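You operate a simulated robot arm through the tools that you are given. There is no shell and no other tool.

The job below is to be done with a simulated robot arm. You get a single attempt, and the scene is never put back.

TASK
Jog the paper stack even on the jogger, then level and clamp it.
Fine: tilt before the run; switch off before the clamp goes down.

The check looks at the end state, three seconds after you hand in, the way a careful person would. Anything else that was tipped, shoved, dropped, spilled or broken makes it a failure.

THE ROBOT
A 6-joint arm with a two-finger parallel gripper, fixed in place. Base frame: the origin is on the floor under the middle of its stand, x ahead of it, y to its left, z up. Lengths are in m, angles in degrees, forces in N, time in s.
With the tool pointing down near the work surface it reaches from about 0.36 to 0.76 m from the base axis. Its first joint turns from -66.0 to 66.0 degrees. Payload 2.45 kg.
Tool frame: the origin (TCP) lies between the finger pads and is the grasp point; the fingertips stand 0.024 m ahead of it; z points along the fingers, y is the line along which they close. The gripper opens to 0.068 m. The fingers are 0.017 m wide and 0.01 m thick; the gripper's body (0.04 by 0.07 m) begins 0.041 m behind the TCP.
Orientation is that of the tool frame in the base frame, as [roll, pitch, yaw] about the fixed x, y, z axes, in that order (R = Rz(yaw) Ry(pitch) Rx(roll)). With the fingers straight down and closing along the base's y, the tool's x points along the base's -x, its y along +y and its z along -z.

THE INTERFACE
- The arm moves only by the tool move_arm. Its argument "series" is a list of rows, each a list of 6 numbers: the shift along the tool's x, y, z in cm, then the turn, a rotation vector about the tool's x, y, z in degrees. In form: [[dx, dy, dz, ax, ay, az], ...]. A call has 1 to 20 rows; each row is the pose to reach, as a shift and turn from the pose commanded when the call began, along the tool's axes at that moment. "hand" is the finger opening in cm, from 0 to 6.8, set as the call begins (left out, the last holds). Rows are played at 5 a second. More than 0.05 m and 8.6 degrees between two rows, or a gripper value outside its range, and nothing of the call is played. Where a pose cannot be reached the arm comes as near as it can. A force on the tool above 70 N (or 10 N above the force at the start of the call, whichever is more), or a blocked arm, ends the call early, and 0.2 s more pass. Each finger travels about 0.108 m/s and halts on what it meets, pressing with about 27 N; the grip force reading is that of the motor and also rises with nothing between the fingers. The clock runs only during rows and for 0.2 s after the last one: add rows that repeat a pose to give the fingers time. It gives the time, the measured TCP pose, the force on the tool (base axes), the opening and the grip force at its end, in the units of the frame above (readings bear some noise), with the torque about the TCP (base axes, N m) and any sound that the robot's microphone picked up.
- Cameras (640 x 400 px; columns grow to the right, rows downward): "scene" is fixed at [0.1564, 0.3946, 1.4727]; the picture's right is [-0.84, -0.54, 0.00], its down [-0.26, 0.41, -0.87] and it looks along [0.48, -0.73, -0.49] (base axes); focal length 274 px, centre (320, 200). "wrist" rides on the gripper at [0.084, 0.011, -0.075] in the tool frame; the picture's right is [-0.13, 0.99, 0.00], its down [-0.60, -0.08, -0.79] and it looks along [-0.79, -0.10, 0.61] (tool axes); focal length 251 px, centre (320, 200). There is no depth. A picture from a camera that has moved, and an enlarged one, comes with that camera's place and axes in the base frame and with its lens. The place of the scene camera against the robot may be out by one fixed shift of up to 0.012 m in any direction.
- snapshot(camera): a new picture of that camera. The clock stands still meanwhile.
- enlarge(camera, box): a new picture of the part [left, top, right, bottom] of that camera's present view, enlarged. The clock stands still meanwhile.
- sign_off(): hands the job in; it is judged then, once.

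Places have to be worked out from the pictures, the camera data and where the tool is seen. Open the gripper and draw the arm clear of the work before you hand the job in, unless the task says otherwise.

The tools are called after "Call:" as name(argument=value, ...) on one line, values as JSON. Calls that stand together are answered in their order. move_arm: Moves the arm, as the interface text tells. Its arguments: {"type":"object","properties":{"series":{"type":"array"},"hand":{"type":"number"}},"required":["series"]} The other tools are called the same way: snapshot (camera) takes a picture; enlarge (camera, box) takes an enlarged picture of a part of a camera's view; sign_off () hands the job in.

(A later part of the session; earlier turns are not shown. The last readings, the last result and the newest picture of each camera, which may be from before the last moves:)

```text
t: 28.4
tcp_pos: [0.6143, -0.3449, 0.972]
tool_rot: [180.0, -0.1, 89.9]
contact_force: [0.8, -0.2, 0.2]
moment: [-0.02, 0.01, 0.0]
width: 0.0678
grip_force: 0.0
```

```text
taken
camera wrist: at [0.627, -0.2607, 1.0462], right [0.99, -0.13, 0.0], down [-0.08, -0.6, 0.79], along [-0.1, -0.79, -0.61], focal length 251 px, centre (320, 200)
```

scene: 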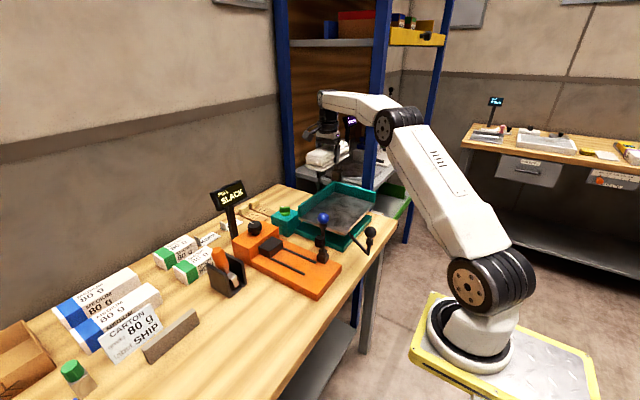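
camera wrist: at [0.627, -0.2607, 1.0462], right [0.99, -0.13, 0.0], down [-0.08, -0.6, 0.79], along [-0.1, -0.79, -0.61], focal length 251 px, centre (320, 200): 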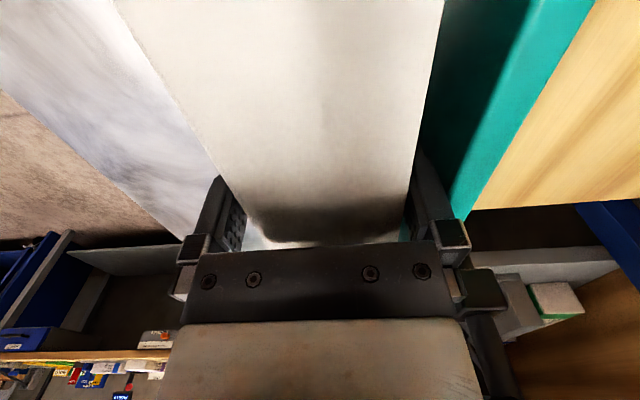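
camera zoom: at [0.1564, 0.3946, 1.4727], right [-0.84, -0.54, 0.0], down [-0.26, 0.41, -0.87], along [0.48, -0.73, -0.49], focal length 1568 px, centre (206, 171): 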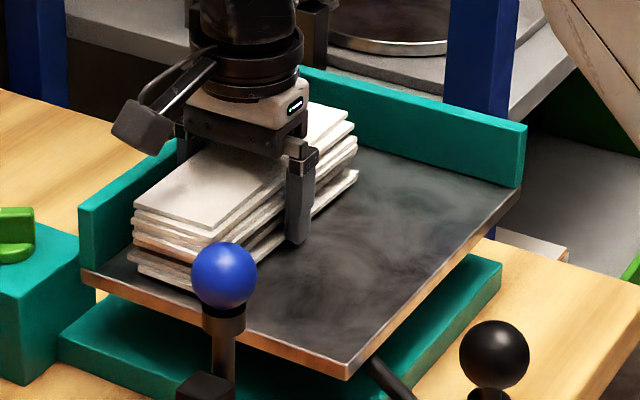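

The stack sits on the plate, released. I rise straight up past the stack, then back toward -x clear of the lever.

Call:
move_arm(series=[[0, 0, -2, 0, 0, 0], [0, 0, -4.5, 0, 0, 0], [0, 0, -7.5, 0, 0, 0], [0, -2, -11, 0, 0, 0], [0, -5, -14.5, 0, 0, 0], [0, -9, -17, 0, 0, 0], [0, -12, -19, 0, 0, 0], [0, -12, -19, 0, 0, 0]])

Call:
snapshot(camera="wrist")

Call:
enlarge(camera="scene", box=[260, 140, 400, 260])

```text
t: 30.2
tcp_pos: [0.4946, -0.3433, 1.1612]
tool_rot: [-180.0, 0.1, 90.0]
contact_force: [-0.7, 0.2, 0.5]
moment: [0.02, 0.03, 0.01]
width: 0.0678
grip_force: 0.1
```

```text
taken
camera wrist: at [0.5074, -0.2604, 1.2366], right [0.99, -0.13, 0.0], down [-0.08, -0.6, 0.79], along [-0.1, -0.79, -0.61], focal length 251 px, centre (320, 200)
```

wrist: 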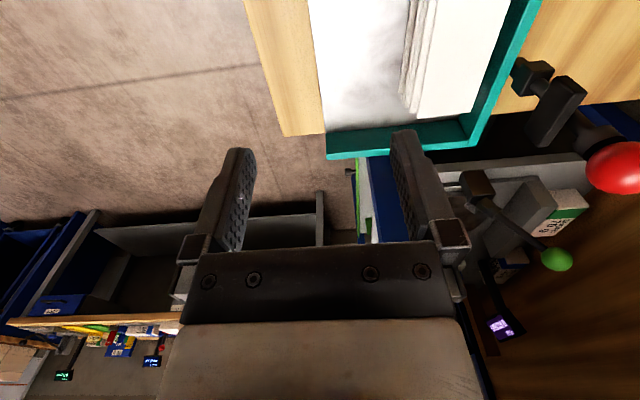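

```text
3.33 times, centred on (330, 200) of scene
camera zoom: at [0.1564, 0.3947, 1.4727], right [-0.84, -0.54, 0.0], down [-0.26, 0.41, -0.87], along [0.48, -0.73, -0.49], focal length 915 px, centre (287, 200)
```

zoom: 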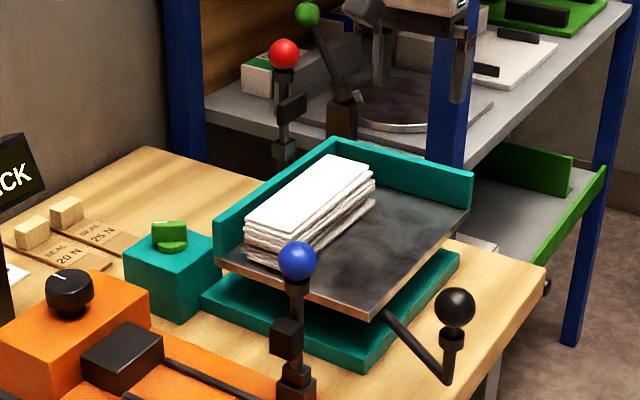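

The stack seems to be lying slightly differently now; I enlarge the wrist view to measure it relative to the walls.

Call:
enlarge(camera="wrist", box=[300, 0, 560, 170])

Call:
enlarge(camera="scene", box=[300, 165, 390, 255])

```text
2.35 times, centred on (430, 85) of wrist
camera zoom: at [0.5074, -0.2604, 1.2366], right [0.99, -0.13, 0.0], down [-0.08, -0.6, 0.79], along [-0.1, -0.79, -0.61], focal length 592 px, centre (61, 471)
```

zoom: 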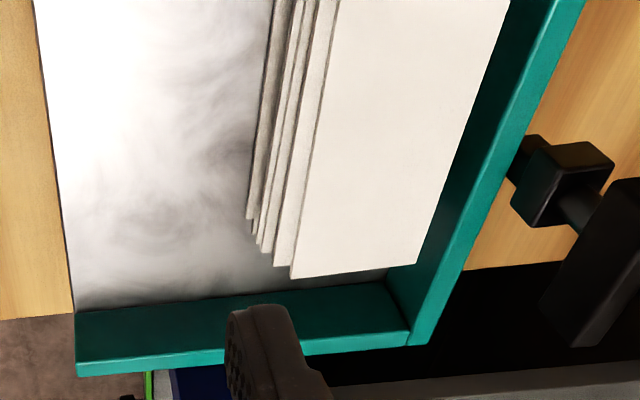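

```text
4.44 times, centred on (345, 210) of scene
camera zoom: at [0.1564, 0.3947, 1.4727], right [-0.84, -0.54, 0.0], down [-0.26, 0.41, -0.87], along [0.48, -0.73, -0.49], focal length 1220 px, centre (209, 156)
```

zoom: 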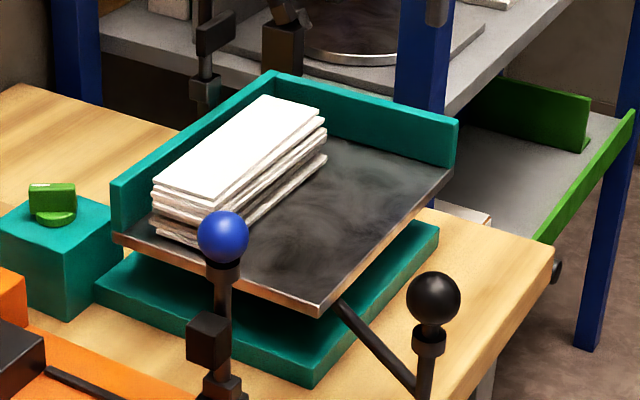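

The stack is lying squarely on the plate with ~1.7 cm to the far wall and ~4 cm to the -y wall. Next is the tilt lever: black ball at ≈(0.391,-0.222,1.00) on a rod fixed to the plate. I move above it with the closing axis perpendicular to the rod.

Call:
move_arm(series=[[1.7, -1.5, 0.8, 0, 0, -8], [3.4, -3, 1.6, 0, 0, -16], [5.1, -4.5, 2.4, 0, 0, -24], [6.8, -6, 3.2, 0, 0, -32], [8.5, -7.5, 4, 0, 0, -40], [10.2, -9, 5, 0, 0, -48], [12.1, -10.4, 6, 0, 0, -55.6], [12.1, -10.4, 6, 0, 0, -55.6]])

Call:
snapshot(camera="wrist")

Call:
enlarge(camera="scene", box=[300, 140, 440, 280])

```text
t: 32.0
tcp_pos: [0.3923, -0.2231, 1.1009]
tool_rot: [180.0, 0.0, 145.7]
contact_force: [-0.3, -0.1, -0.7]
moment: [0.01, -0.01, -0.04]
width: 0.0681
grip_force: 0.0
```

```text
taken
camera wrist: at [0.3288, -0.168, 1.1764], right [0.67, 0.75, 0.0], down [0.45, -0.4, 0.79], along [0.59, -0.53, -0.61], focal length 251 px, centre (320, 200)
```

wrist: 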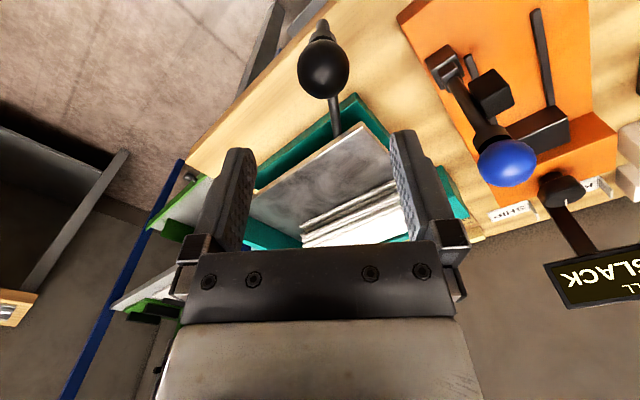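

```text
2.86 times, centred on (370, 210) of scene
camera zoom: at [0.1564, 0.3947, 1.4727], right [-0.84, -0.54, 0.0], down [-0.27, 0.41, -0.87], along [0.48, -0.73, -0.49], focal length 784 px, centre (177, 171)
```

zoom: 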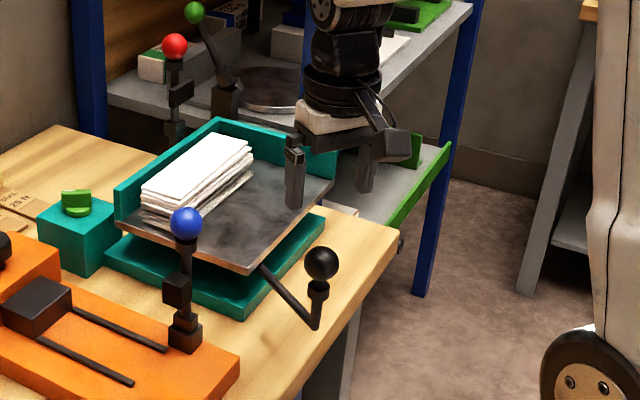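

The ball is right under the gripper at ≈(0.391,-0.222,1.00), radius ≈1.85 cm. I descend around it and close on it.

Call:
move_arm(series=[[0, 0, 3, 0, 0, 0], [0, 0, 6, 0, 0, 0], [0, 0, 8, 0, 0, 0], [0, 0, 9.7, 0, 0, 0], [0, 0, 9.7, 0, 0, 0]])

Call:
enlarge(camera="scene", box=[320, 190, 420, 280])

Call:
snapshot(camera="wrist")

```text
t: 33.2
tcp_pos: [0.3908, -0.2236, 1.0028]
tool_rot: [180.0, 0.0, 145.5]
contact_force: [-0.6, -0.4, 0.0]
moment: [-0.01, 0.0, -0.02]
width: 0.0682
grip_force: 0.0
```

```text
4.44 times, centred on (370, 235) of scene
camera zoom: at [0.1564, 0.3946, 1.4727], right [-0.84, -0.54, 0.0], down [-0.26, 0.41, -0.87], along [0.48, -0.73, -0.49], focal length 1220 px, centre (98, 44)
```

zoom: 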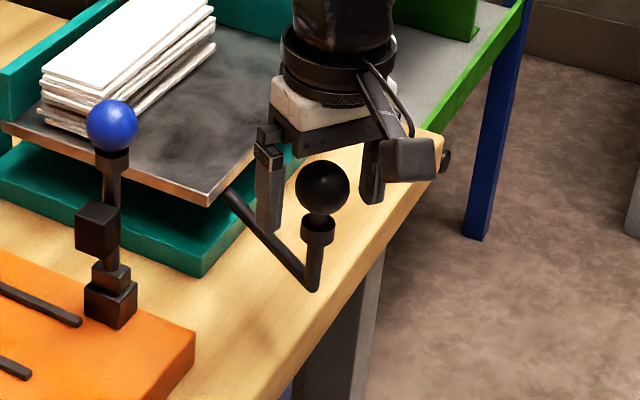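

```text
taken
camera wrist: at [0.3289, -0.1679, 1.0787], right [0.67, 0.75, 0.0], down [0.45, -0.41, 0.79], along [0.59, -0.53, -0.61], focal length 251 px, centre (320, 200)
```

wrist: 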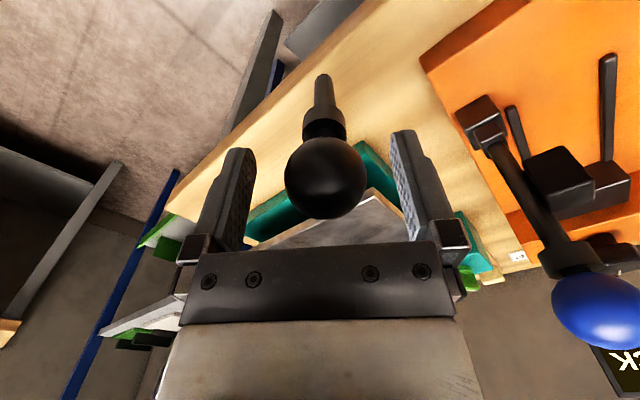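

The ball is centred between the fingers. I close on it.

Call:
move_arm(series=[[0, 0, 0, 0, 0, 0], [0, 0, 0, 0, 0, 0], [0, 0, 0, 0, 0, 0]], hand=2.5)

```text
t: 34.0
tcp_pos: [0.391, -0.2241, 1.0036]
tool_rot: [180.0, 0.0, 145.5]
contact_force: [11.8, 14.2, -1.1]
moment: [0.06, 0.2, -0.1]
width: 0.0393
grip_force: 9.0
```

One finger presses first (force along the closing axis), so the ball is slightly off-centre; I let the fingers finish closing.

Call:
move_arm(series=[[0, 0, 0, 0, 0, 0], [0, 0, 0, 0, 0, 0]])

Call:
snapshot(camera="wrist")

```text
t: 34.6
tcp_pos: [0.3918, -0.2242, 1.0042]
tool_rot: [-179.9, 0.0, 145.6]
contact_force: [11.7, 14.9, -0.1]
moment: [0.08, 0.19, -0.1]
width: 0.04
grip_force: 9.2
```

```text
taken
camera wrist: at [0.3293, -0.1675, 1.0789], right [0.67, 0.75, 0.0], down [0.45, -0.41, 0.79], along [0.59, -0.53, -0.61], focal length 251 px, centre (320, 200)
```

wrist: 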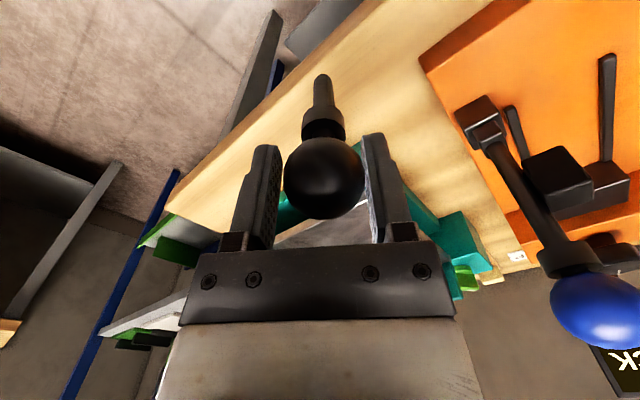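

The ball is ~2 mm toward tool +y; I shift the hand that way to centre the grip.

Call:
move_arm(series=[[0, 0.1, 0, 0, 0, 0], [0, 0.2, 0, 0, 0, 0], [0, 0.2, 0, 0, 0, 0], [0, 0.2, 0, 0, 0, 0]])

```text
t: 35.6
tcp_pos: [0.3908, -0.2226, 1.0037]
tool_rot: [-179.9, 0.0, 145.7]
contact_force: [10.4, 8.8, -1.2]
moment: [0.0, 0.12, -0.07]
width: 0.0365
grip_force: 7.3
```

Still slightly off; I shift another 1.5 mm.

Call:
move_arm(series=[[0, 0.1, 0, 0, 0, 0], [0, 0.15, 0, 0, 0, 0], [0, 0.15, 0, 0, 0, 0], [0, 0.15, 0, 0, 0, 0]])

```text
t: 36.6
tcp_pos: [0.392, -0.2221, 1.0029]
tool_rot: [-179.9, 0.1, 145.5]
contact_force: [0.0, -16.8, -5.3]
moment: [0.17, 0.4, 0.0]
width: 0.0356
grip_force: 45.0
```

The ball is gripped (width 0.0356). I lift it gently 1 cm with a slight inward motion, and read the force.

Call:
move_arm(series=[[-0.1, 0, -0.3, 0, 0, 0], [-0.2, 0, -0.7, 0, 0, 0], [-0.25, 0, -1.0, 0, 0, 0], [-0.25, 0, -1.0, 0, 0, 0]])

Call:
enlarge(camera="scene", box=[290, 160, 420, 280])

```text
t: 37.6
tcp_pos: [0.3946, -0.2231, 1.0135]
tool_rot: [180.0, -0.1, 145.7]
contact_force: [-9.7, -32.1, -13.9]
moment: [0.72, 0.78, 0.1]
width: 0.0356
grip_force: 44.8
```

```text
3.33 times, centred on (355, 220) of scene
camera zoom: at [0.1564, 0.3935, 1.4731], right [-0.84, -0.54, 0.0], down [-0.26, 0.41, -0.87], along [0.48, -0.73, -0.49], focal length 915 px, centre (203, 133)
```

zoom: 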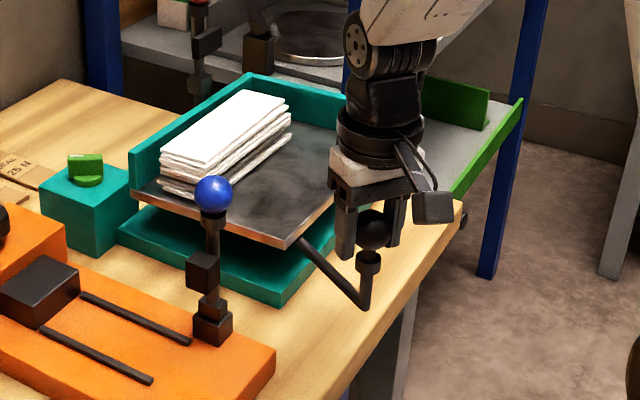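

Lifting works with ~14 N down load; lateral force is mostly along the closing axis, so I trim 1 mm back and keep lifting along the arc.

Call:
move_arm(series=[[0, -0.1, 0, 0, 0, 0], [-0.1, -0.1, -0.4, 0, 0, 0], [-0.2, -0.1, -0.8, 0, 0, 0], [-0.3, -0.1, -1.2, 0, 0, 0], [-0.4, -0.1, -1.6, 0, 0, 0], [-0.5, -0.1, -2.0, 0, 0, 0], [-0.5, -0.1, -2.0, 0, 0, 0]])

Call:
enlarge(camera="scene", box=[290, 160, 420, 280])

Call:
snapshot(camera="wrist")

```text
t: 39.2
tcp_pos: [0.3985, -0.2278, 1.0337]
tool_rot: [180.0, 0.0, 145.6]
contact_force: [-6.1, -41.4, -14.7]
moment: [0.44, 0.52, 0.12]
width: 0.0352
grip_force: 45.0
```

```text
3.33 times, centred on (355, 220) of scene
camera zoom: at [0.1565, 0.3932, 1.4732], right [-0.84, -0.54, 0.0], down [-0.27, 0.41, -0.87], along [0.48, -0.73, -0.49], focal length 915 px, centre (203, 133)
```

zoom: 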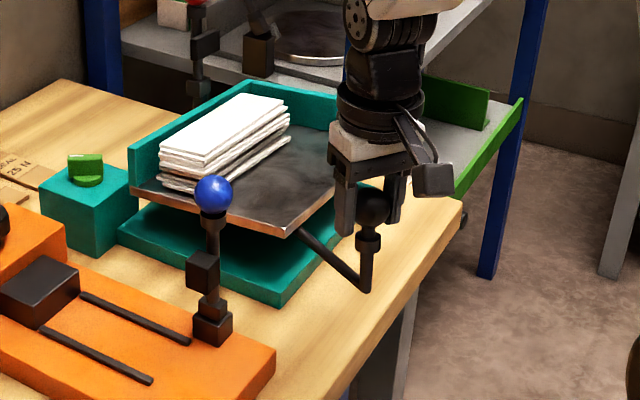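

```text
taken
camera wrist: at [0.3362, -0.1717, 1.1092], right [0.67, 0.75, 0.0], down [0.45, -0.4, 0.79], along [0.59, -0.53, -0.61], focal length 251 px, centre (320, 200)
```

wrist: 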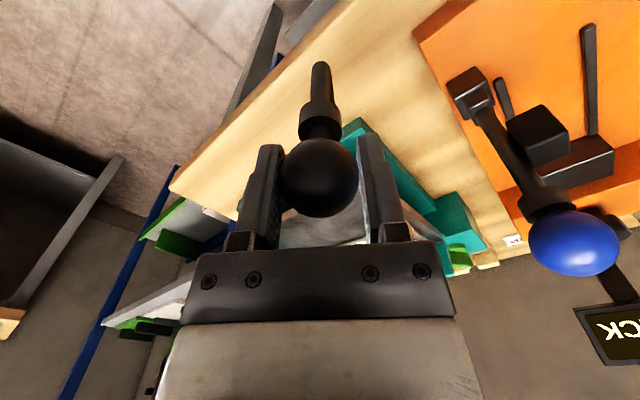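

The plate is tilting (near +y corner rising). Lateral load is building up, so I relax it by moving with the force: a few mm inward and toward tool -y.

Call:
move_arm(series=[[-0.2, -0.1, 0, 0, 0, 0], [-0.3, -0.2, 0, 0, 0, 0], [-0.3, -0.3, 0, 0, 0, 0], [-0.3, -0.3, 0, 0, 0, 0]])

```text
t: 40.2
tcp_pos: [0.3987, -0.2272, 1.0331]
tool_rot: [179.9, -0.3, 145.6]
contact_force: [-20.5, 3.0, 11.2]
moment: [-0.53, -0.67, 0.08]
width: 0.0356
grip_force: 45.2
```

Now I was slightly too far inward; natural path is about 0.29 cm inward per cm up. I trim back 1 mm and continue lifting 2 cm along that arc.

Call:
move_arm(series=[[0.05, -0.05, -0.2, 0, 0, 0], [-0.02, -0.05, -0.6, 0, 0, 0], [-0.14, -0.05, -1.0, 0, 0, 0], [-0.28, -0.05, -1.4, 0, 0, 0], [-0.42, -0.05, -1.8, 0, 0, 0], [-0.5, -0.05, -2.0, 0, 0, 0], [-0.5, -0.05, -2.0, 0, 0, 0]])

Call:
enlarge(camera="scene", box=[290, 160, 420, 280])

```text
t: 41.8
tcp_pos: [0.4046, -0.2337, 1.0538]
tool_rot: [-179.9, 0.1, 145.6]
contact_force: [11.7, -22.5, -16.5]
moment: [0.3, 0.48, 0.05]
width: 0.0354
grip_force: 45.0
```

```text
3.33 times, centred on (355, 220) of scene
camera zoom: at [0.1571, 0.3938, 1.4729], right [-0.84, -0.54, 0.0], down [-0.27, 0.41, -0.87], along [0.48, -0.73, -0.49], focal length 915 px, centre (203, 133)
```

zoom: 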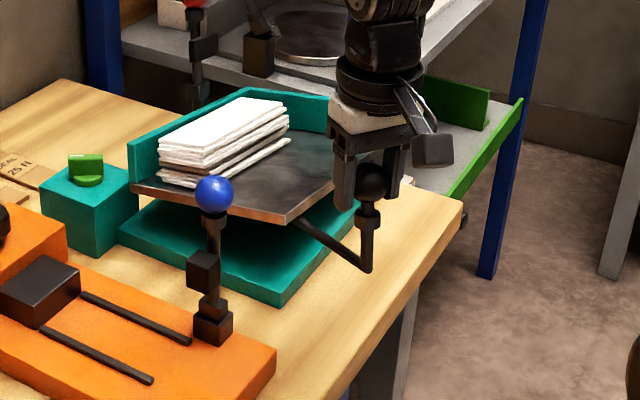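

Tilt continues smoothly (~12° so far). I lift further with a larger inward share.

Call:
move_arm(series=[[-0.15, -0.05, -0.2, 0, 0, 0], [-0.32, -0.08, -0.6, 0, 0, 0], [-0.5, -0.1, -1.0, 0, 0, 0], [-0.68, -0.1, -1.4, 0, 0, 0], [-0.84, -0.1, -1.8, 0, 0, 0], [-0.92, -0.1, -2.0, 0, 0, 0], [-0.92, -0.1, -2.0, 0, 0, 0]])

Call:
enlarge(camera="scene", box=[290, 160, 420, 280])

```text
t: 43.4
tcp_pos: [0.4108, -0.2405, 1.0736]
tool_rot: [-179.8, 0.0, 145.6]
contact_force: [-2.8, -29.4, -18.0]
moment: [0.51, 0.74, -0.07]
width: 0.0355
grip_force: 45.2
```

```text
3.33 times, centred on (355, 220) of scene
camera zoom: at [0.1566, 0.3935, 1.4731], right [-0.84, -0.54, 0.0], down [-0.27, 0.41, -0.87], along [0.48, -0.73, -0.49], focal length 915 px, centre (203, 133)
```

zoom: 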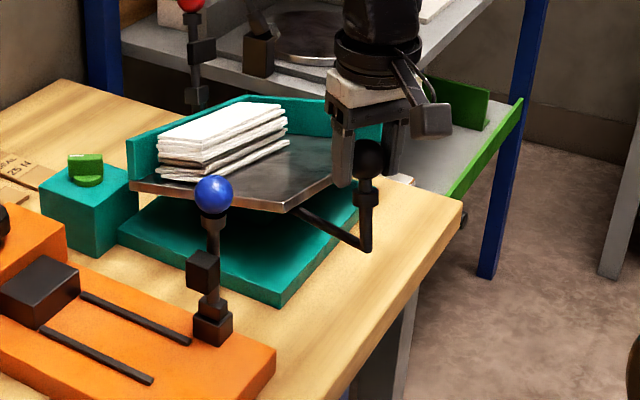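

Tilt is now about 17°. I go up another 1 cm and see whether it reaches a stop.

Call:
move_arm(series=[[-0.2, -0.15, -0.3, 0, 0, 0], [-0.35, -0.2, -0.6, 0, 0, 0], [-0.5, -0.2, -0.9, 0, 0, 0], [-0.6, -0.2, -1.1, 0, 0, 0], [-0.6, -0.2, -1.1, 0, 0, 0]])

Call:
enlarge(camera="scene", box=[290, 160, 420, 280])

Call:
snapshot(camera="wrist")

```text
t: 44.6
tcp_pos: [0.414, -0.2445, 1.0851]
tool_rot: [180.0, 0.0, 145.6]
contact_force: [-0.6, -21.7, -15.5]
moment: [0.56, 0.89, -0.01]
width: 0.0358
grip_force: 45.8
```

```text
3.33 times, centred on (355, 220) of scene
camera zoom: at [0.1566, 0.3938, 1.473], right [-0.84, -0.54, 0.0], down [-0.27, 0.41, -0.87], along [0.48, -0.73, -0.49], focal length 915 px, centre (203, 133)
```

zoom: 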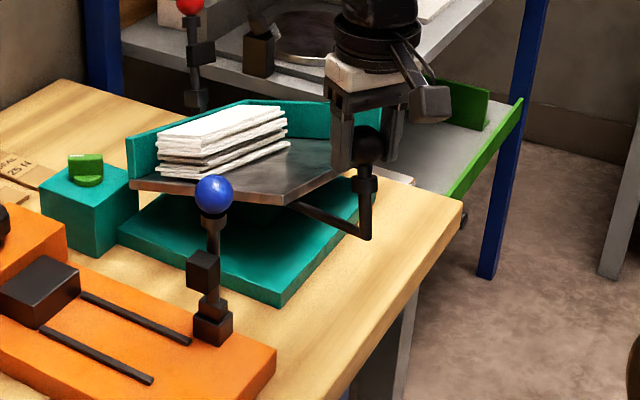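

```text
taken
camera wrist: at [0.3519, -0.1888, 1.1601], right [0.67, 0.75, 0.0], down [0.45, -0.41, 0.79], along [0.59, -0.53, -0.61], focal length 251 px, centre (320, 200)
```

wrist: 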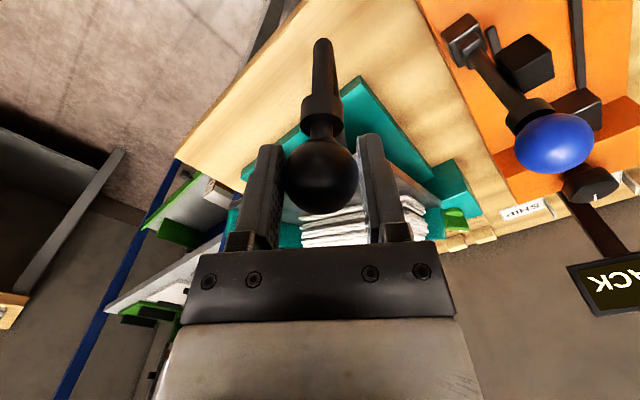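

Still moving freely at ~20°. I raise another 1 cm to look for the end stop.

Call:
move_arm(series=[[-0.15, -0.1, -0.25, 0, 0, 0], [-0.3, -0.15, -0.5, 0, 0, 0], [-0.43, -0.15, -0.75, 0, 0, 0], [-0.55, -0.15, -1.0, 0, 0, 0], [-0.55, -0.15, -1.0, 0, 0, 0]])

Call:
enlarge(camera="scene", box=[290, 160, 420, 280])

```text
t: 45.8
tcp_pos: [0.4188, -0.2505, 1.0955]
tool_rot: [179.9, 0.1, 145.6]
contact_force: [3.4, -16.8, -13.6]
moment: [0.52, 0.79, -0.06]
width: 0.0358
grip_force: 45.1
```

```text
3.33 times, centred on (355, 220) of scene
camera zoom: at [0.1568, 0.3939, 1.4729], right [-0.84, -0.54, 0.0], down [-0.27, 0.41, -0.87], along [0.48, -0.73, -0.49], focal length 915 px, centre (203, 133)
```

zoom: 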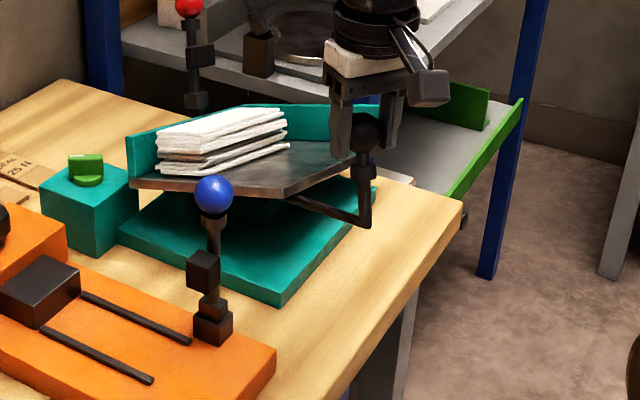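

No stop yet at ~23°; the motion is smooth with decreasing load. One more centimetre to look for the stop.

Call:
move_arm(series=[[-0.15, -0.08, -0.25, 0, 0, 0], [-0.3, -0.12, -0.5, 0, 0, 0], [-0.43, -0.12, -0.75, 0, 0, 0], [-0.57, -0.12, -1.0, 0, 0, 0], [-0.57, -0.12, -1.0, 0, 0, 0]])

Call:
enlarge(camera="scene", box=[290, 160, 420, 280])

```text
t: 47.0
tcp_pos: [0.4204, -0.2518, 1.1027]
tool_rot: [180.0, -0.5, 145.6]
contact_force: [-8.9, -2.3, -29.0]
moment: [0.31, 0.54, -0.04]
width: 0.0357
grip_force: 44.8
```

```text
3.33 times, centred on (355, 220) of scene
camera zoom: at [0.1565, 0.3943, 1.4728], right [-0.84, -0.54, 0.0], down [-0.27, 0.41, -0.87], along [0.48, -0.73, -0.49], focal length 915 px, centre (203, 133)
```

zoom: 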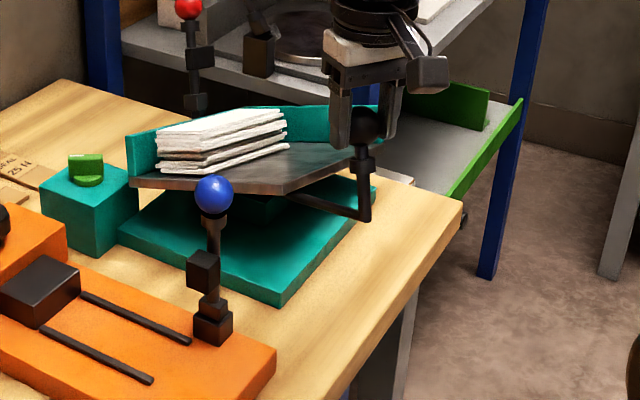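

A stop is felt (load jumps to 29 N, motion halts) at about 24–25°. I relax slightly and open the fingers to see whether the tilt holds by itself.

Call:
move_arm(series=[[0.15, 0, 0.15, 0, 0, 0], [0.2, 0, 0.25, 0, 0, 0], [0.2, 0, 0.25, 0, 0, 0]])

Call:
move_arm(series=[[0, 0, 0, 0, 0, 0], [0, 0, 0, 0, 0, 0], [0, 0, 0, 0, 0, 0]], hand=5.0)

Call:
enlarge(camera="scene", box=[290, 160, 420, 280])

```text
t: 47.8
tcp_pos: [0.4205, -0.2522, 1.103]
tool_rot: [180.0, -0.1, 145.6]
contact_force: [-8.7, -0.7, -8.5]
moment: [0.62, 0.98, 0.0]
width: 0.0354
grip_force: 45.2
```

```text
t: 48.6
tcp_pos: [0.4214, -0.2511, 1.1026]
tool_rot: [-180.0, 0.1, 145.7]
contact_force: [0.4, -0.1, -0.6]
moment: [-0.05, 0.0, 0.01]
width: 0.0498
grip_force: 0.1
```

```text
3.33 times, centred on (355, 220) of scene
camera zoom: at [0.1564, 0.3946, 1.4727], right [-0.84, -0.54, 0.0], down [-0.26, 0.41, -0.87], along [0.48, -0.73, -0.49], focal length 915 px, centre (203, 133)
```

zoom: 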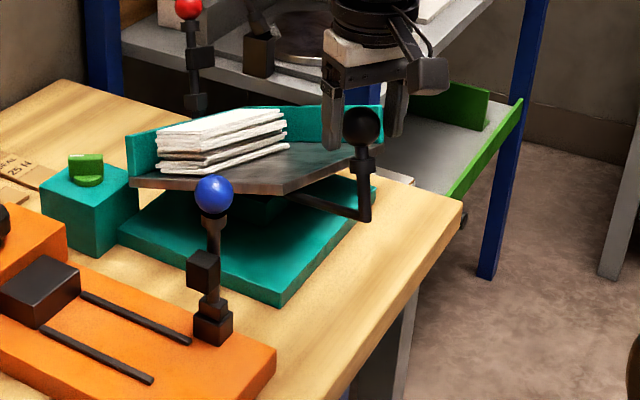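

The tilt holds on its own. I rise clear and go to look at the stack and the green switch from above.

Call:
move_arm(series=[[0, 0, -4.5, 0, 0, 0], [0, 0, -9, 0, 0, 0], [0, 0, -10, 0, 0, 0], [-3.2, 1.7, -10, 0, 0, -6.9], [-6.4, 3.4, -10, 0, 0, -13.8], [-9.6, 5.1, -10, 0, 0, -20.7], [-12.8, 6.8, -10, 0, 0, -27.6], [-15.8, 8.5, -10, 0, 0, -34.4], [-15.8, 8.5, -10, 0, 0, -34.4]], hand=6.8)

Call:
snapshot(camera="wrist")

Call:
enlarge(camera="wrist", box=[250, 60, 410, 180])

Call:
enlarge(camera="wrist", box=[80, 0, 300, 160])

Call:
enlarge(camera="scene", box=[265, 170, 385, 260])

```text
t: 50.6
tcp_pos: [0.5983, -0.2716, 1.2018]
tool_rot: [-179.9, 0.0, -179.9]
contact_force: [-0.3, 0.1, 0.3]
moment: [0.02, -0.01, 0.03]
width: 0.068
grip_force: 0.1
```

```text
taken
camera wrist: at [0.5158, -0.2602, 1.2769], right [0.13, 0.99, 0.0], down [0.6, -0.08, 0.79], along [0.79, -0.1, -0.61], focal length 251 px, centre (320, 200)
```

wrist: 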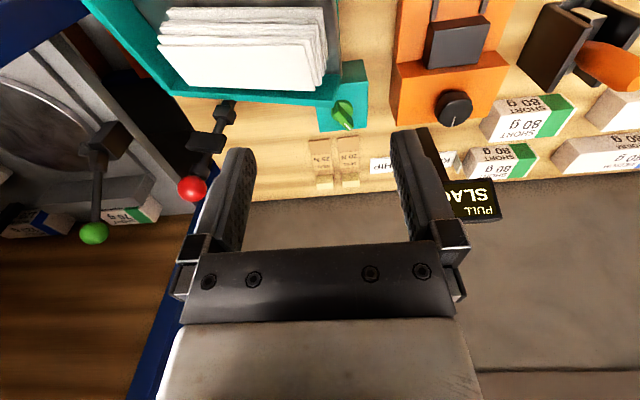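

```text
3.33 times, centred on (330, 120) of wrist
camera zoom: at [0.5158, -0.2602, 1.2769], right [0.13, 0.99, 0.0], down [0.6, -0.08, 0.79], along [0.79, -0.1, -0.61], focal length 838 px, centre (287, 467)
```

zoom: 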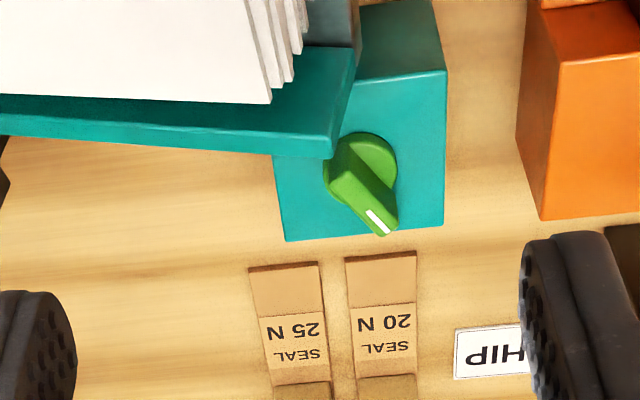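

```text
2.50 times, centred on (190, 80) of wrist
camera zoom: at [0.5158, -0.2602, 1.2769], right [0.13, 0.99, 0.0], down [0.6, -0.08, 0.79], along [0.79, -0.1, -0.61], focal length 629 px, centre (645, 500)
```

zoom: 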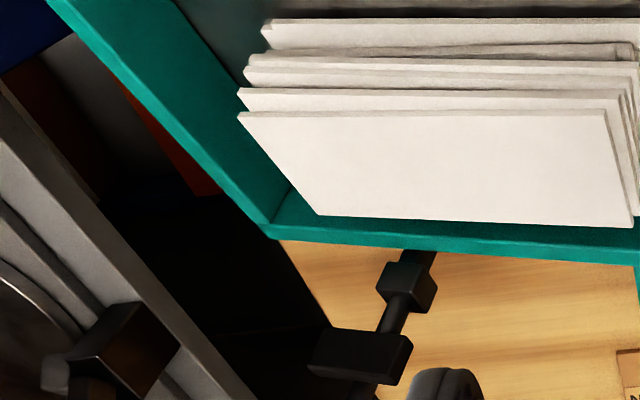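

```text
4.44 times, centred on (325, 215) of scene
camera zoom: at [0.1564, 0.3946, 1.4727], right [-0.84, -0.54, 0.0], down [-0.27, 0.41, -0.87], along [0.48, -0.73, -0.49], focal length 1220 px, centre (298, 133)
```

zoom: 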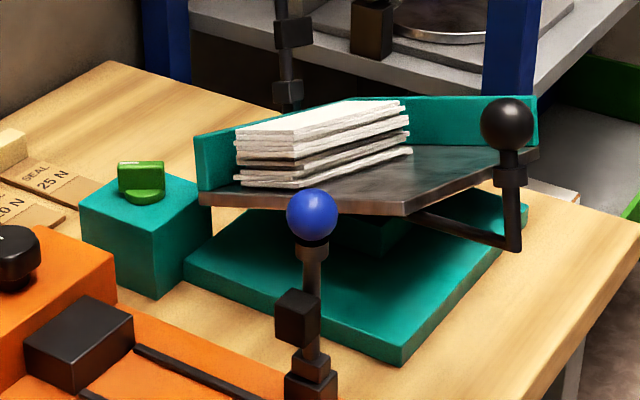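

The stack has slid against the far wall region as hoped. I zoom in on the knob to read its pointer and any marks.

Call:
enlarge(camera="wrist", box=[310, 85, 375, 140])

Call:
enlarge(camera="scene", box=[265, 195, 325, 245])

Call:
enlarge(camera="scene", box=[205, 180, 265, 240])

```text
7.27 times, centred on (342, 112) of wrist
camera zoom: at [0.5158, -0.2602, 1.2769], right [0.13, 0.99, 0.0], down [0.6, -0.08, 0.79], along [0.79, -0.1, -0.61], focal length 1829 px, centre (156, 836)
```

zoom: 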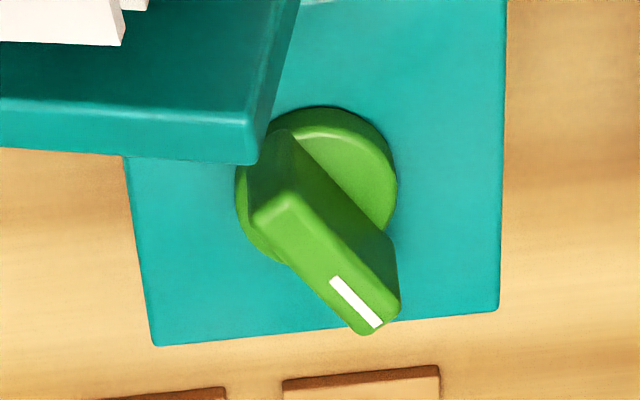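

```text
8.00 times, centred on (295, 220) of scene
camera zoom: at [0.1564, 0.3946, 1.4727], right [-0.84, -0.54, 0.0], down [-0.27, 0.41, -0.87], along [0.48, -0.73, -0.49], focal length 2195 px, centre (520, 40)
```

zoom: 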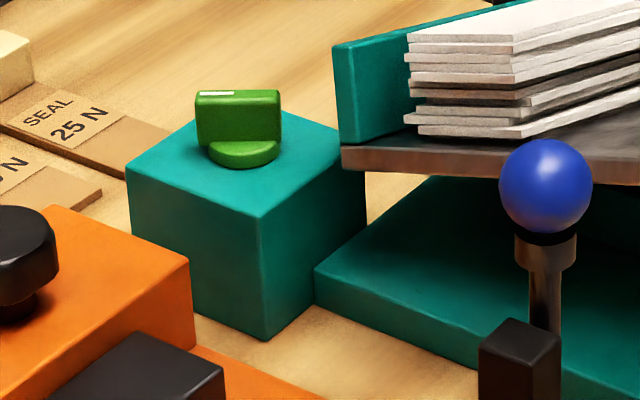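

```text
6.67 times, centred on (235, 210) of scene
camera zoom: at [0.1564, 0.3946, 1.4727], right [-0.84, -0.54, 0.0], down [-0.27, 0.41, -0.87], along [0.48, -0.73, -0.49], focal length 1829 px, centre (887, 133)
```

zoom: 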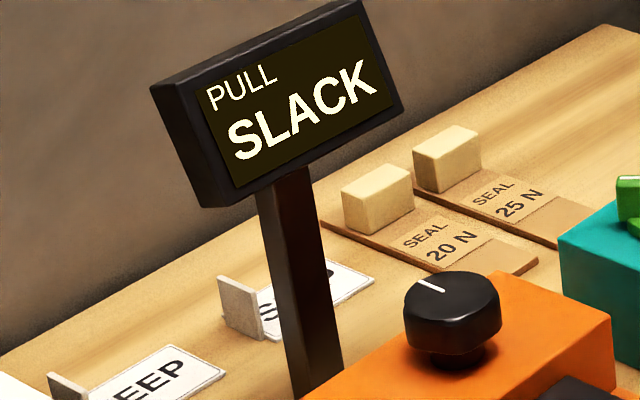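

The knob's pointer is at roughly 33° left of straight-ahead (11 o'clock seen from my side), axis ≈(0.743,-0.255), wing z≈0.93–0.953. I plan to turn it clockwise by pushing its near tip toward +y with closed fingers; first I check reach above (0.726,-0.292).

Call:
move_arm(series=[[-4, -0.7, 2, 0, 0, 0], [-8, -1.4, 4, 0, 0, 0], [-11, -2, 7, 0, 0, 0], [-12.8, -2.1, 10.5, 0, 0, 0], [-12.8, -2.1, 14, 0, 0, 0], [-12.8, -2.1, 14, 0, 0, 0]], hand=0)

Call:
snapshot(camera="wrist")

Call:
enlarge(camera="scene", box=[250, 130, 370, 250])

```text
t: 52.0
tcp_pos: [0.7046, -0.2804, 1.0659]
tool_rot: [-180.0, -0.1, -180.0]
contact_force: [-0.3, -0.2, 0.8]
moment: [0.01, 0.02, 0.04]
width: 0.0
grip_force: 23.3
out of reach, approached as far as the arm can: row 3, 4, 5, 6
```

```text
taken
camera wrist: at [0.6211, -0.2702, 1.1403], right [0.13, 0.99, 0.0], down [0.6, -0.08, 0.79], along [0.79, -0.1, -0.61], focal length 251 px, centre (320, 200)
```

wrist: 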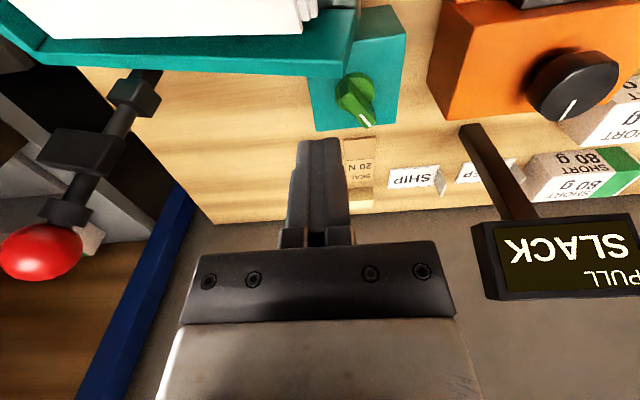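

```text
3.33 times, centred on (310, 190) of scene
camera zoom: at [0.1564, 0.3946, 1.4727], right [-0.84, -0.54, 0.0], down [-0.27, 0.41, -0.87], along [0.48, -0.73, -0.49], focal length 915 px, centre (353, 233)
```

zoom: 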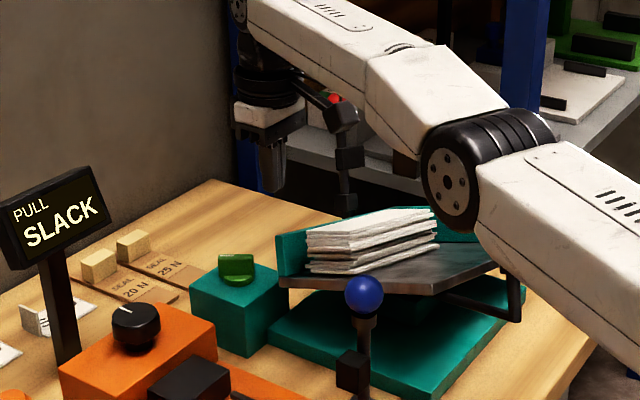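

Straight down the reach ends at r≈0.758; the knob's near tip needs ≈0.78, so I tilt the tool ~12° outward while moving above the spot just on the -y side of the knob's near tip.

Call:
move_arm(series=[[-0.7, -0.3, 1, 1.5, -3.7, 0], [-1.5, -0.7, 2, 3, -7.4, 0], [-2.24, -1.06, 3.2, 4.5, -11.1, 0], [-2.24, -1.06, 3.6, 4.5, -11.1, 0], [-2.24, -1.06, 3.6, 4.5, -11.1, 0]])

Call:
snapshot(camera="wrist")

Call:
enlarge(camera="scene", box=[250, 130, 370, 250])

```text
t: 53.2
tcp_pos: [0.7264, -0.2916, 1.0295]
tool_rot: [-175.4, 11.1, -179.6]
contact_force: [-0.9, 1.3, -0.1]
moment: [0.01, -0.01, 0.04]
width: 0.0
grip_force: 23.6
```

```text
taken
camera wrist: at [0.6304, -0.2762, 1.0857], right [0.13, 0.99, -0.05], down [0.44, -0.01, 0.9], along [0.89, -0.14, -0.44], focal length 251 px, centre (320, 200)
```

wrist: 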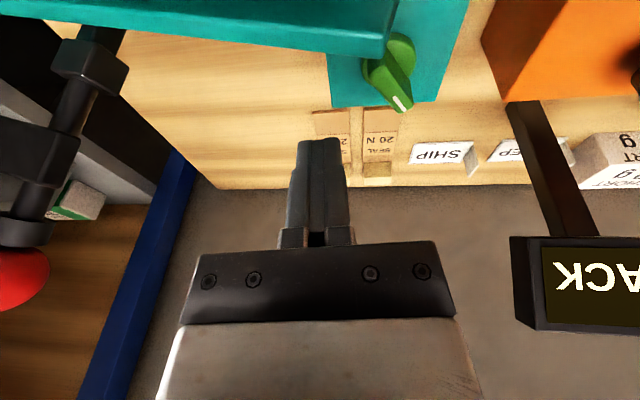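

```text
3.33 times, centred on (310, 190) of scene
camera zoom: at [0.1564, 0.3946, 1.4727], right [-0.84, -0.54, 0.0], down [-0.26, 0.41, -0.87], along [0.48, -0.73, -0.49], focal length 915 px, centre (353, 233)
```

zoom: 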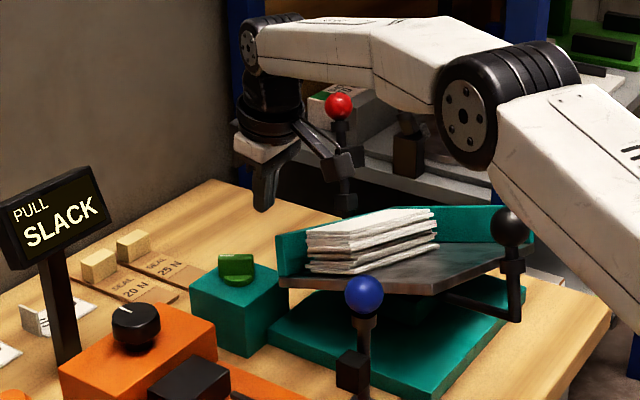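

Pose reached and clear. I now lower straight down (base z) beside the knob to TCP z≈0.966.

Call:
move_arm(series=[[0.4, 0.16, 2.0, 0, 0, 0], [0.8, 0.32, 4.0, 0, 0, 0], [1.0, 0.4, 5.2, 0, 0, 0], [1.23, 0.49, 6.2, 0, 0, 0], [1.23, 0.49, 6.2, 0, 0, 0]])

Call:
snapshot(camera="wrist")

Call:
enlarge(camera="scene", box=[260, 150, 380, 250])

```text
t: 54.4
tcp_pos: [0.7267, -0.2927, 0.9684]
tool_rot: [-175.3, 11.2, -179.5]
contact_force: [1.3, -0.8, 9.1]
moment: [0.07, 1.02, 0.06]
width: 0.0
grip_force: 23.5
```

```text
taken
camera wrist: at [0.631, -0.2766, 1.0241], right [0.13, 0.99, -0.05], down [0.44, -0.01, 0.9], along [0.89, -0.14, -0.43], focal length 251 px, centre (320, 200)
```

wrist: 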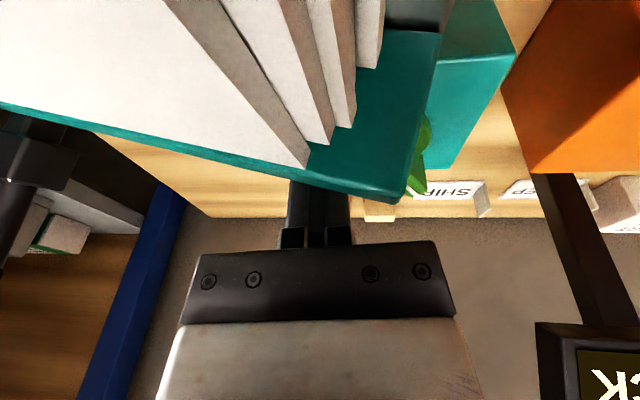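

```text
4.00 times, centred on (320, 200) of scene
camera zoom: at [0.1563, 0.3947, 1.4727], right [-0.84, -0.54, 0.0], down [-0.26, 0.41, -0.87], along [0.48, -0.73, -0.49], focal length 1098 px, centre (320, 200)
```

zoom: 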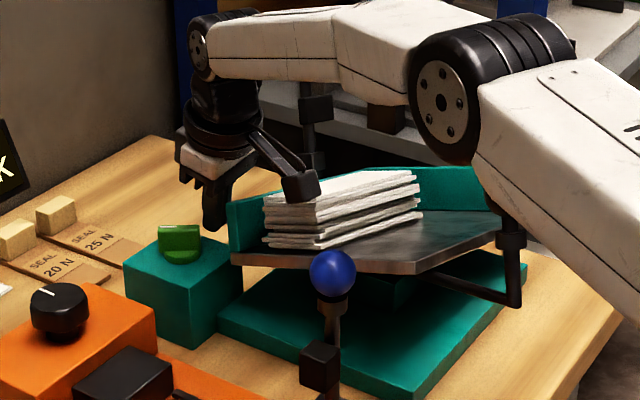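

Force of 9 N with a moment arm of ~0.11 m: the camera housing is touching the stack's top. I back straight up right away and will use an orientation with the camera on the +y side.

Call:
move_arm(series=[[-0.5, -0.2, -2.5, 0, 0, 0], [-1.0, -0.4, -5, 0, 0, 0], [-1.9, -0.8, -9.5, 0, 0, 0], [-2.4, -0.95, -12, 0, 0, 0], [-2.4, -0.95, -12, 0, 0, 0]])

Call:
snapshot(camera="wrist")

Call:
enlarge(camera="scene", box=[260, 150, 380, 250])

```text
t: 55.6
tcp_pos: [0.7264, -0.2922, 1.0902]
tool_rot: [-175.5, 11.1, -179.6]
contact_force: [0.7, 0.1, -0.6]
moment: [0.01, 0.01, -0.02]
width: 0.0
grip_force: 23.8
```

```text
taken
camera wrist: at [0.6313, -0.2757, 1.1459], right [0.13, 0.99, -0.05], down [0.44, -0.01, 0.9], along [0.89, -0.14, -0.44], focal length 251 px, centre (320, 200)
```

wrist: 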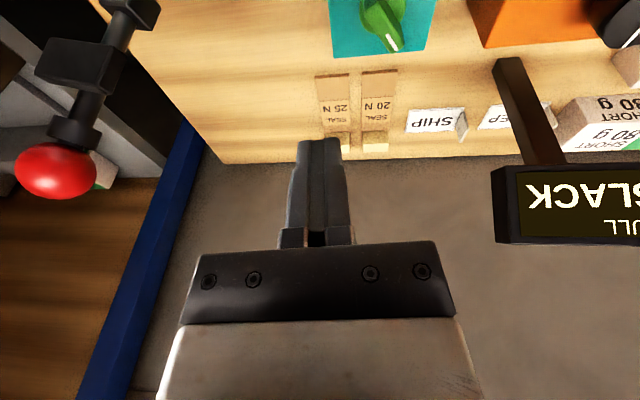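

```text
4.00 times, centred on (320, 200) of scene
camera zoom: at [0.1564, 0.3946, 1.4727], right [-0.84, -0.54, 0.0], down [-0.26, 0.41, -0.87], along [0.48, -0.73, -0.49], focal length 1098 px, centre (320, 200)
```

zoom: 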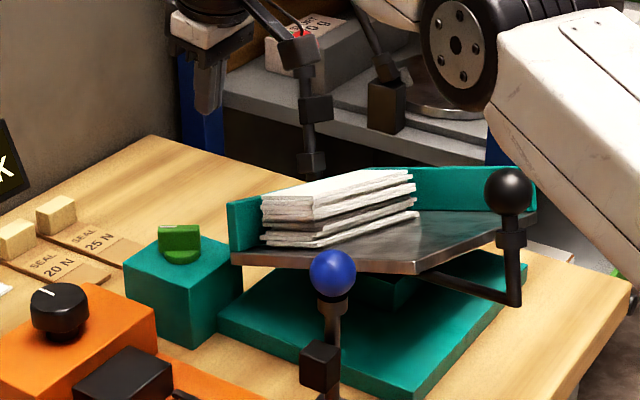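

The stack is fine (still on the plate, against the far wall). I rotate the tool 90° about its own axis so the camera goes to the +y side, staying at z≈1.09.

Call:
move_arm(series=[[0, 0, 0, 0, 0, 8.2], [0, 0, 0, 0, 0, 16.4], [0, 0, 0, 0, 0, 24.6], [0, 0, 0, 0, 0, 32.8], [0, 0, 0, 0, 0, 41], [0, 0, 0, 0, 0, 49.2], [0, 0, 0, 0, 0, 57.4], [0, 0, 0, 0, 0, 65.6], [0, 0, 0, 0, 0, 73.8], [0, 0, 0, 0, 0, 82], [0, 0, 0, 0, 0, 90], [0, 0, 0, 0, 0, 90]])

Call:
snapshot(camera="wrist")

Call:
enlarge(camera="scene", box=[250, 130, 370, 250])

```text
t: 58.2
tcp_pos: [0.7266, -0.292, 1.0898]
tool_rot: [168.9, 4.5, 89.6]
contact_force: [0.4, -0.3, 0.3]
moment: [0.02, 0.02, -0.02]
width: 0.0001
grip_force: 23.6
```

```text
taken
camera wrist: at [0.7249, -0.2025, 1.1582], right [0.97, -0.12, 0.2], down [-0.24, -0.54, 0.81], along [0.01, -0.83, -0.55], focal length 251 px, centre (320, 200)
```

wrist: 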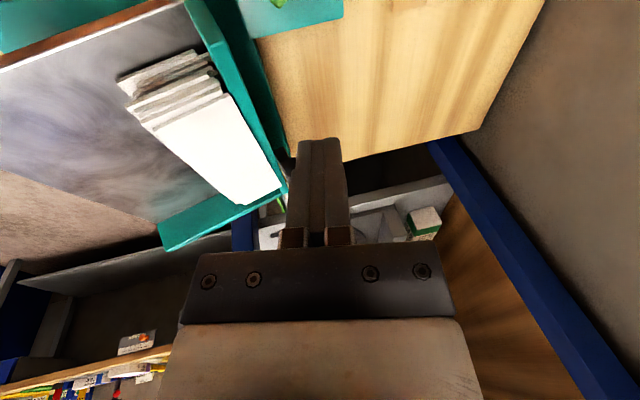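

```text
3.33 times, centred on (310, 190) of scene
camera zoom: at [0.1564, 0.3946, 1.4727], right [-0.84, -0.54, 0.0], down [-0.26, 0.41, -0.87], along [0.48, -0.73, -0.49], focal length 915 px, centre (353, 233)
```

zoom: 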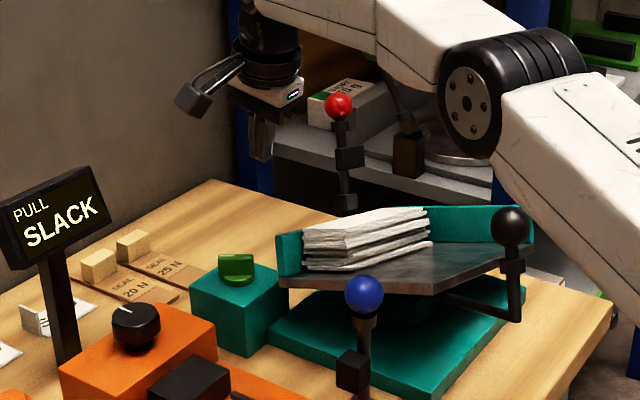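

Now the stack appears to sit right in the corner. The camera is out of the way on the +y side; I descend to z≈1.0 beside the knob and check.

Call:
move_arm(series=[[0.23, -0.58, 2.9, 0, 0, 0], [0.46, -1.16, 5.8, 0, 0, 0], [0.7, -1.74, 8.8, 0, 0, 0], [0.7, -1.74, 8.8, 0, 0, 0]])

Call:
snapshot(camera="wrist")

Call:
enlarge(camera="scene", box=[250, 150, 370, 250])

```text
t: 59.2
tcp_pos: [0.726, -0.2915, 0.9992]
tool_rot: [168.9, 4.5, 89.6]
contact_force: [0.9, -0.7, 0.1]
moment: [-0.01, 0.0, 0.0]
width: 0.0
grip_force: 23.5
```

```text
taken
camera wrist: at [0.7241, -0.202, 1.0681], right [0.97, -0.12, 0.2], down [-0.23, -0.54, 0.81], along [0.01, -0.83, -0.55], focal length 251 px, centre (320, 200)
```

wrist: 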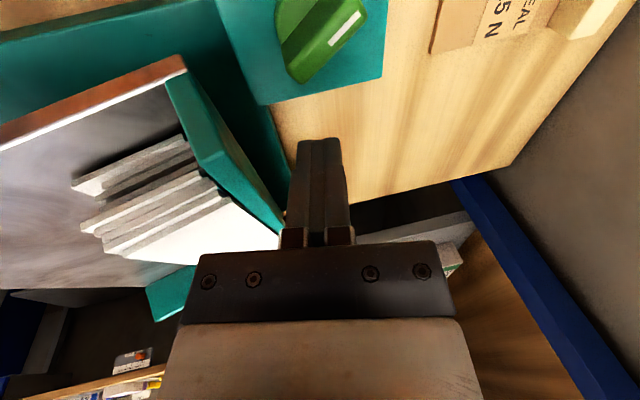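

```text
4.00 times, centred on (310, 200) of scene
camera zoom: at [0.1564, 0.3946, 1.4727], right [-0.84, -0.54, 0.0], down [-0.26, 0.41, -0.87], along [0.48, -0.73, -0.49], focal length 1098 px, centre (360, 200)
```

zoom: 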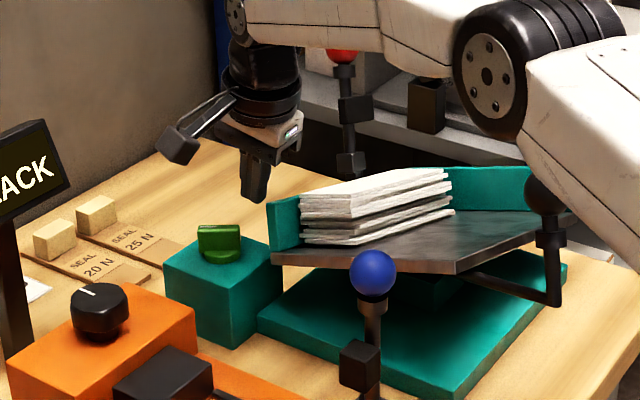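

The knob and finger are both visible now. I enlarge to place the wing's near tip relative to the fingertip.

Call:
enlarge(camera="wrist", box=[230, 0, 410, 160])

Call:
enlarge(camera="scene", box=[275, 175, 345, 235])

```text
2.50 times, centred on (320, 80) of wrist
camera zoom: at [0.7241, -0.202, 1.0681], right [0.97, -0.12, 0.2], down [-0.23, -0.54, 0.81], along [0.01, -0.83, -0.55], focal length 629 px, centre (320, 500)
```

zoom: 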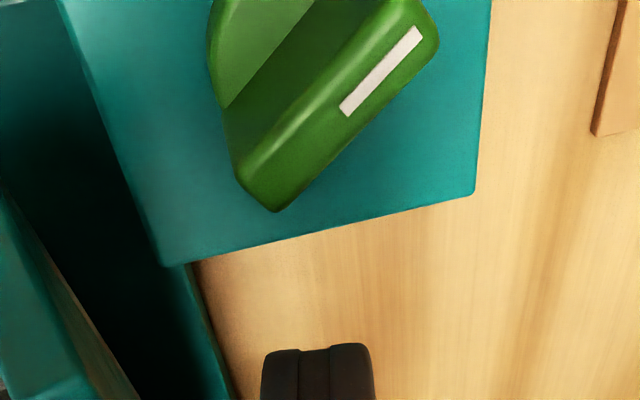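

```text
6.67 times, centred on (310, 205) of scene
camera zoom: at [0.1564, 0.3946, 1.4727], right [-0.84, -0.54, 0.0], down [-0.26, 0.41, -0.87], along [0.48, -0.73, -0.49], focal length 1829 px, centre (387, 167)
```

zoom: 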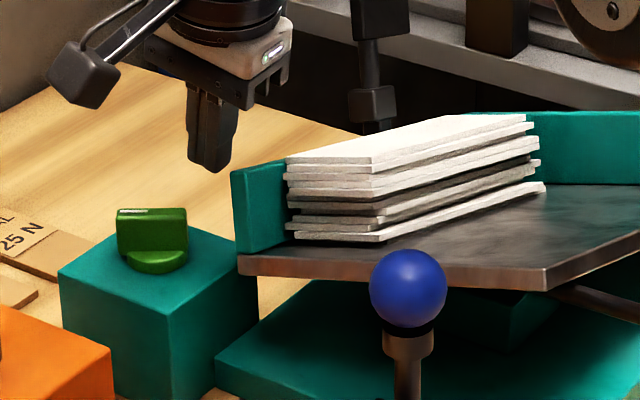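

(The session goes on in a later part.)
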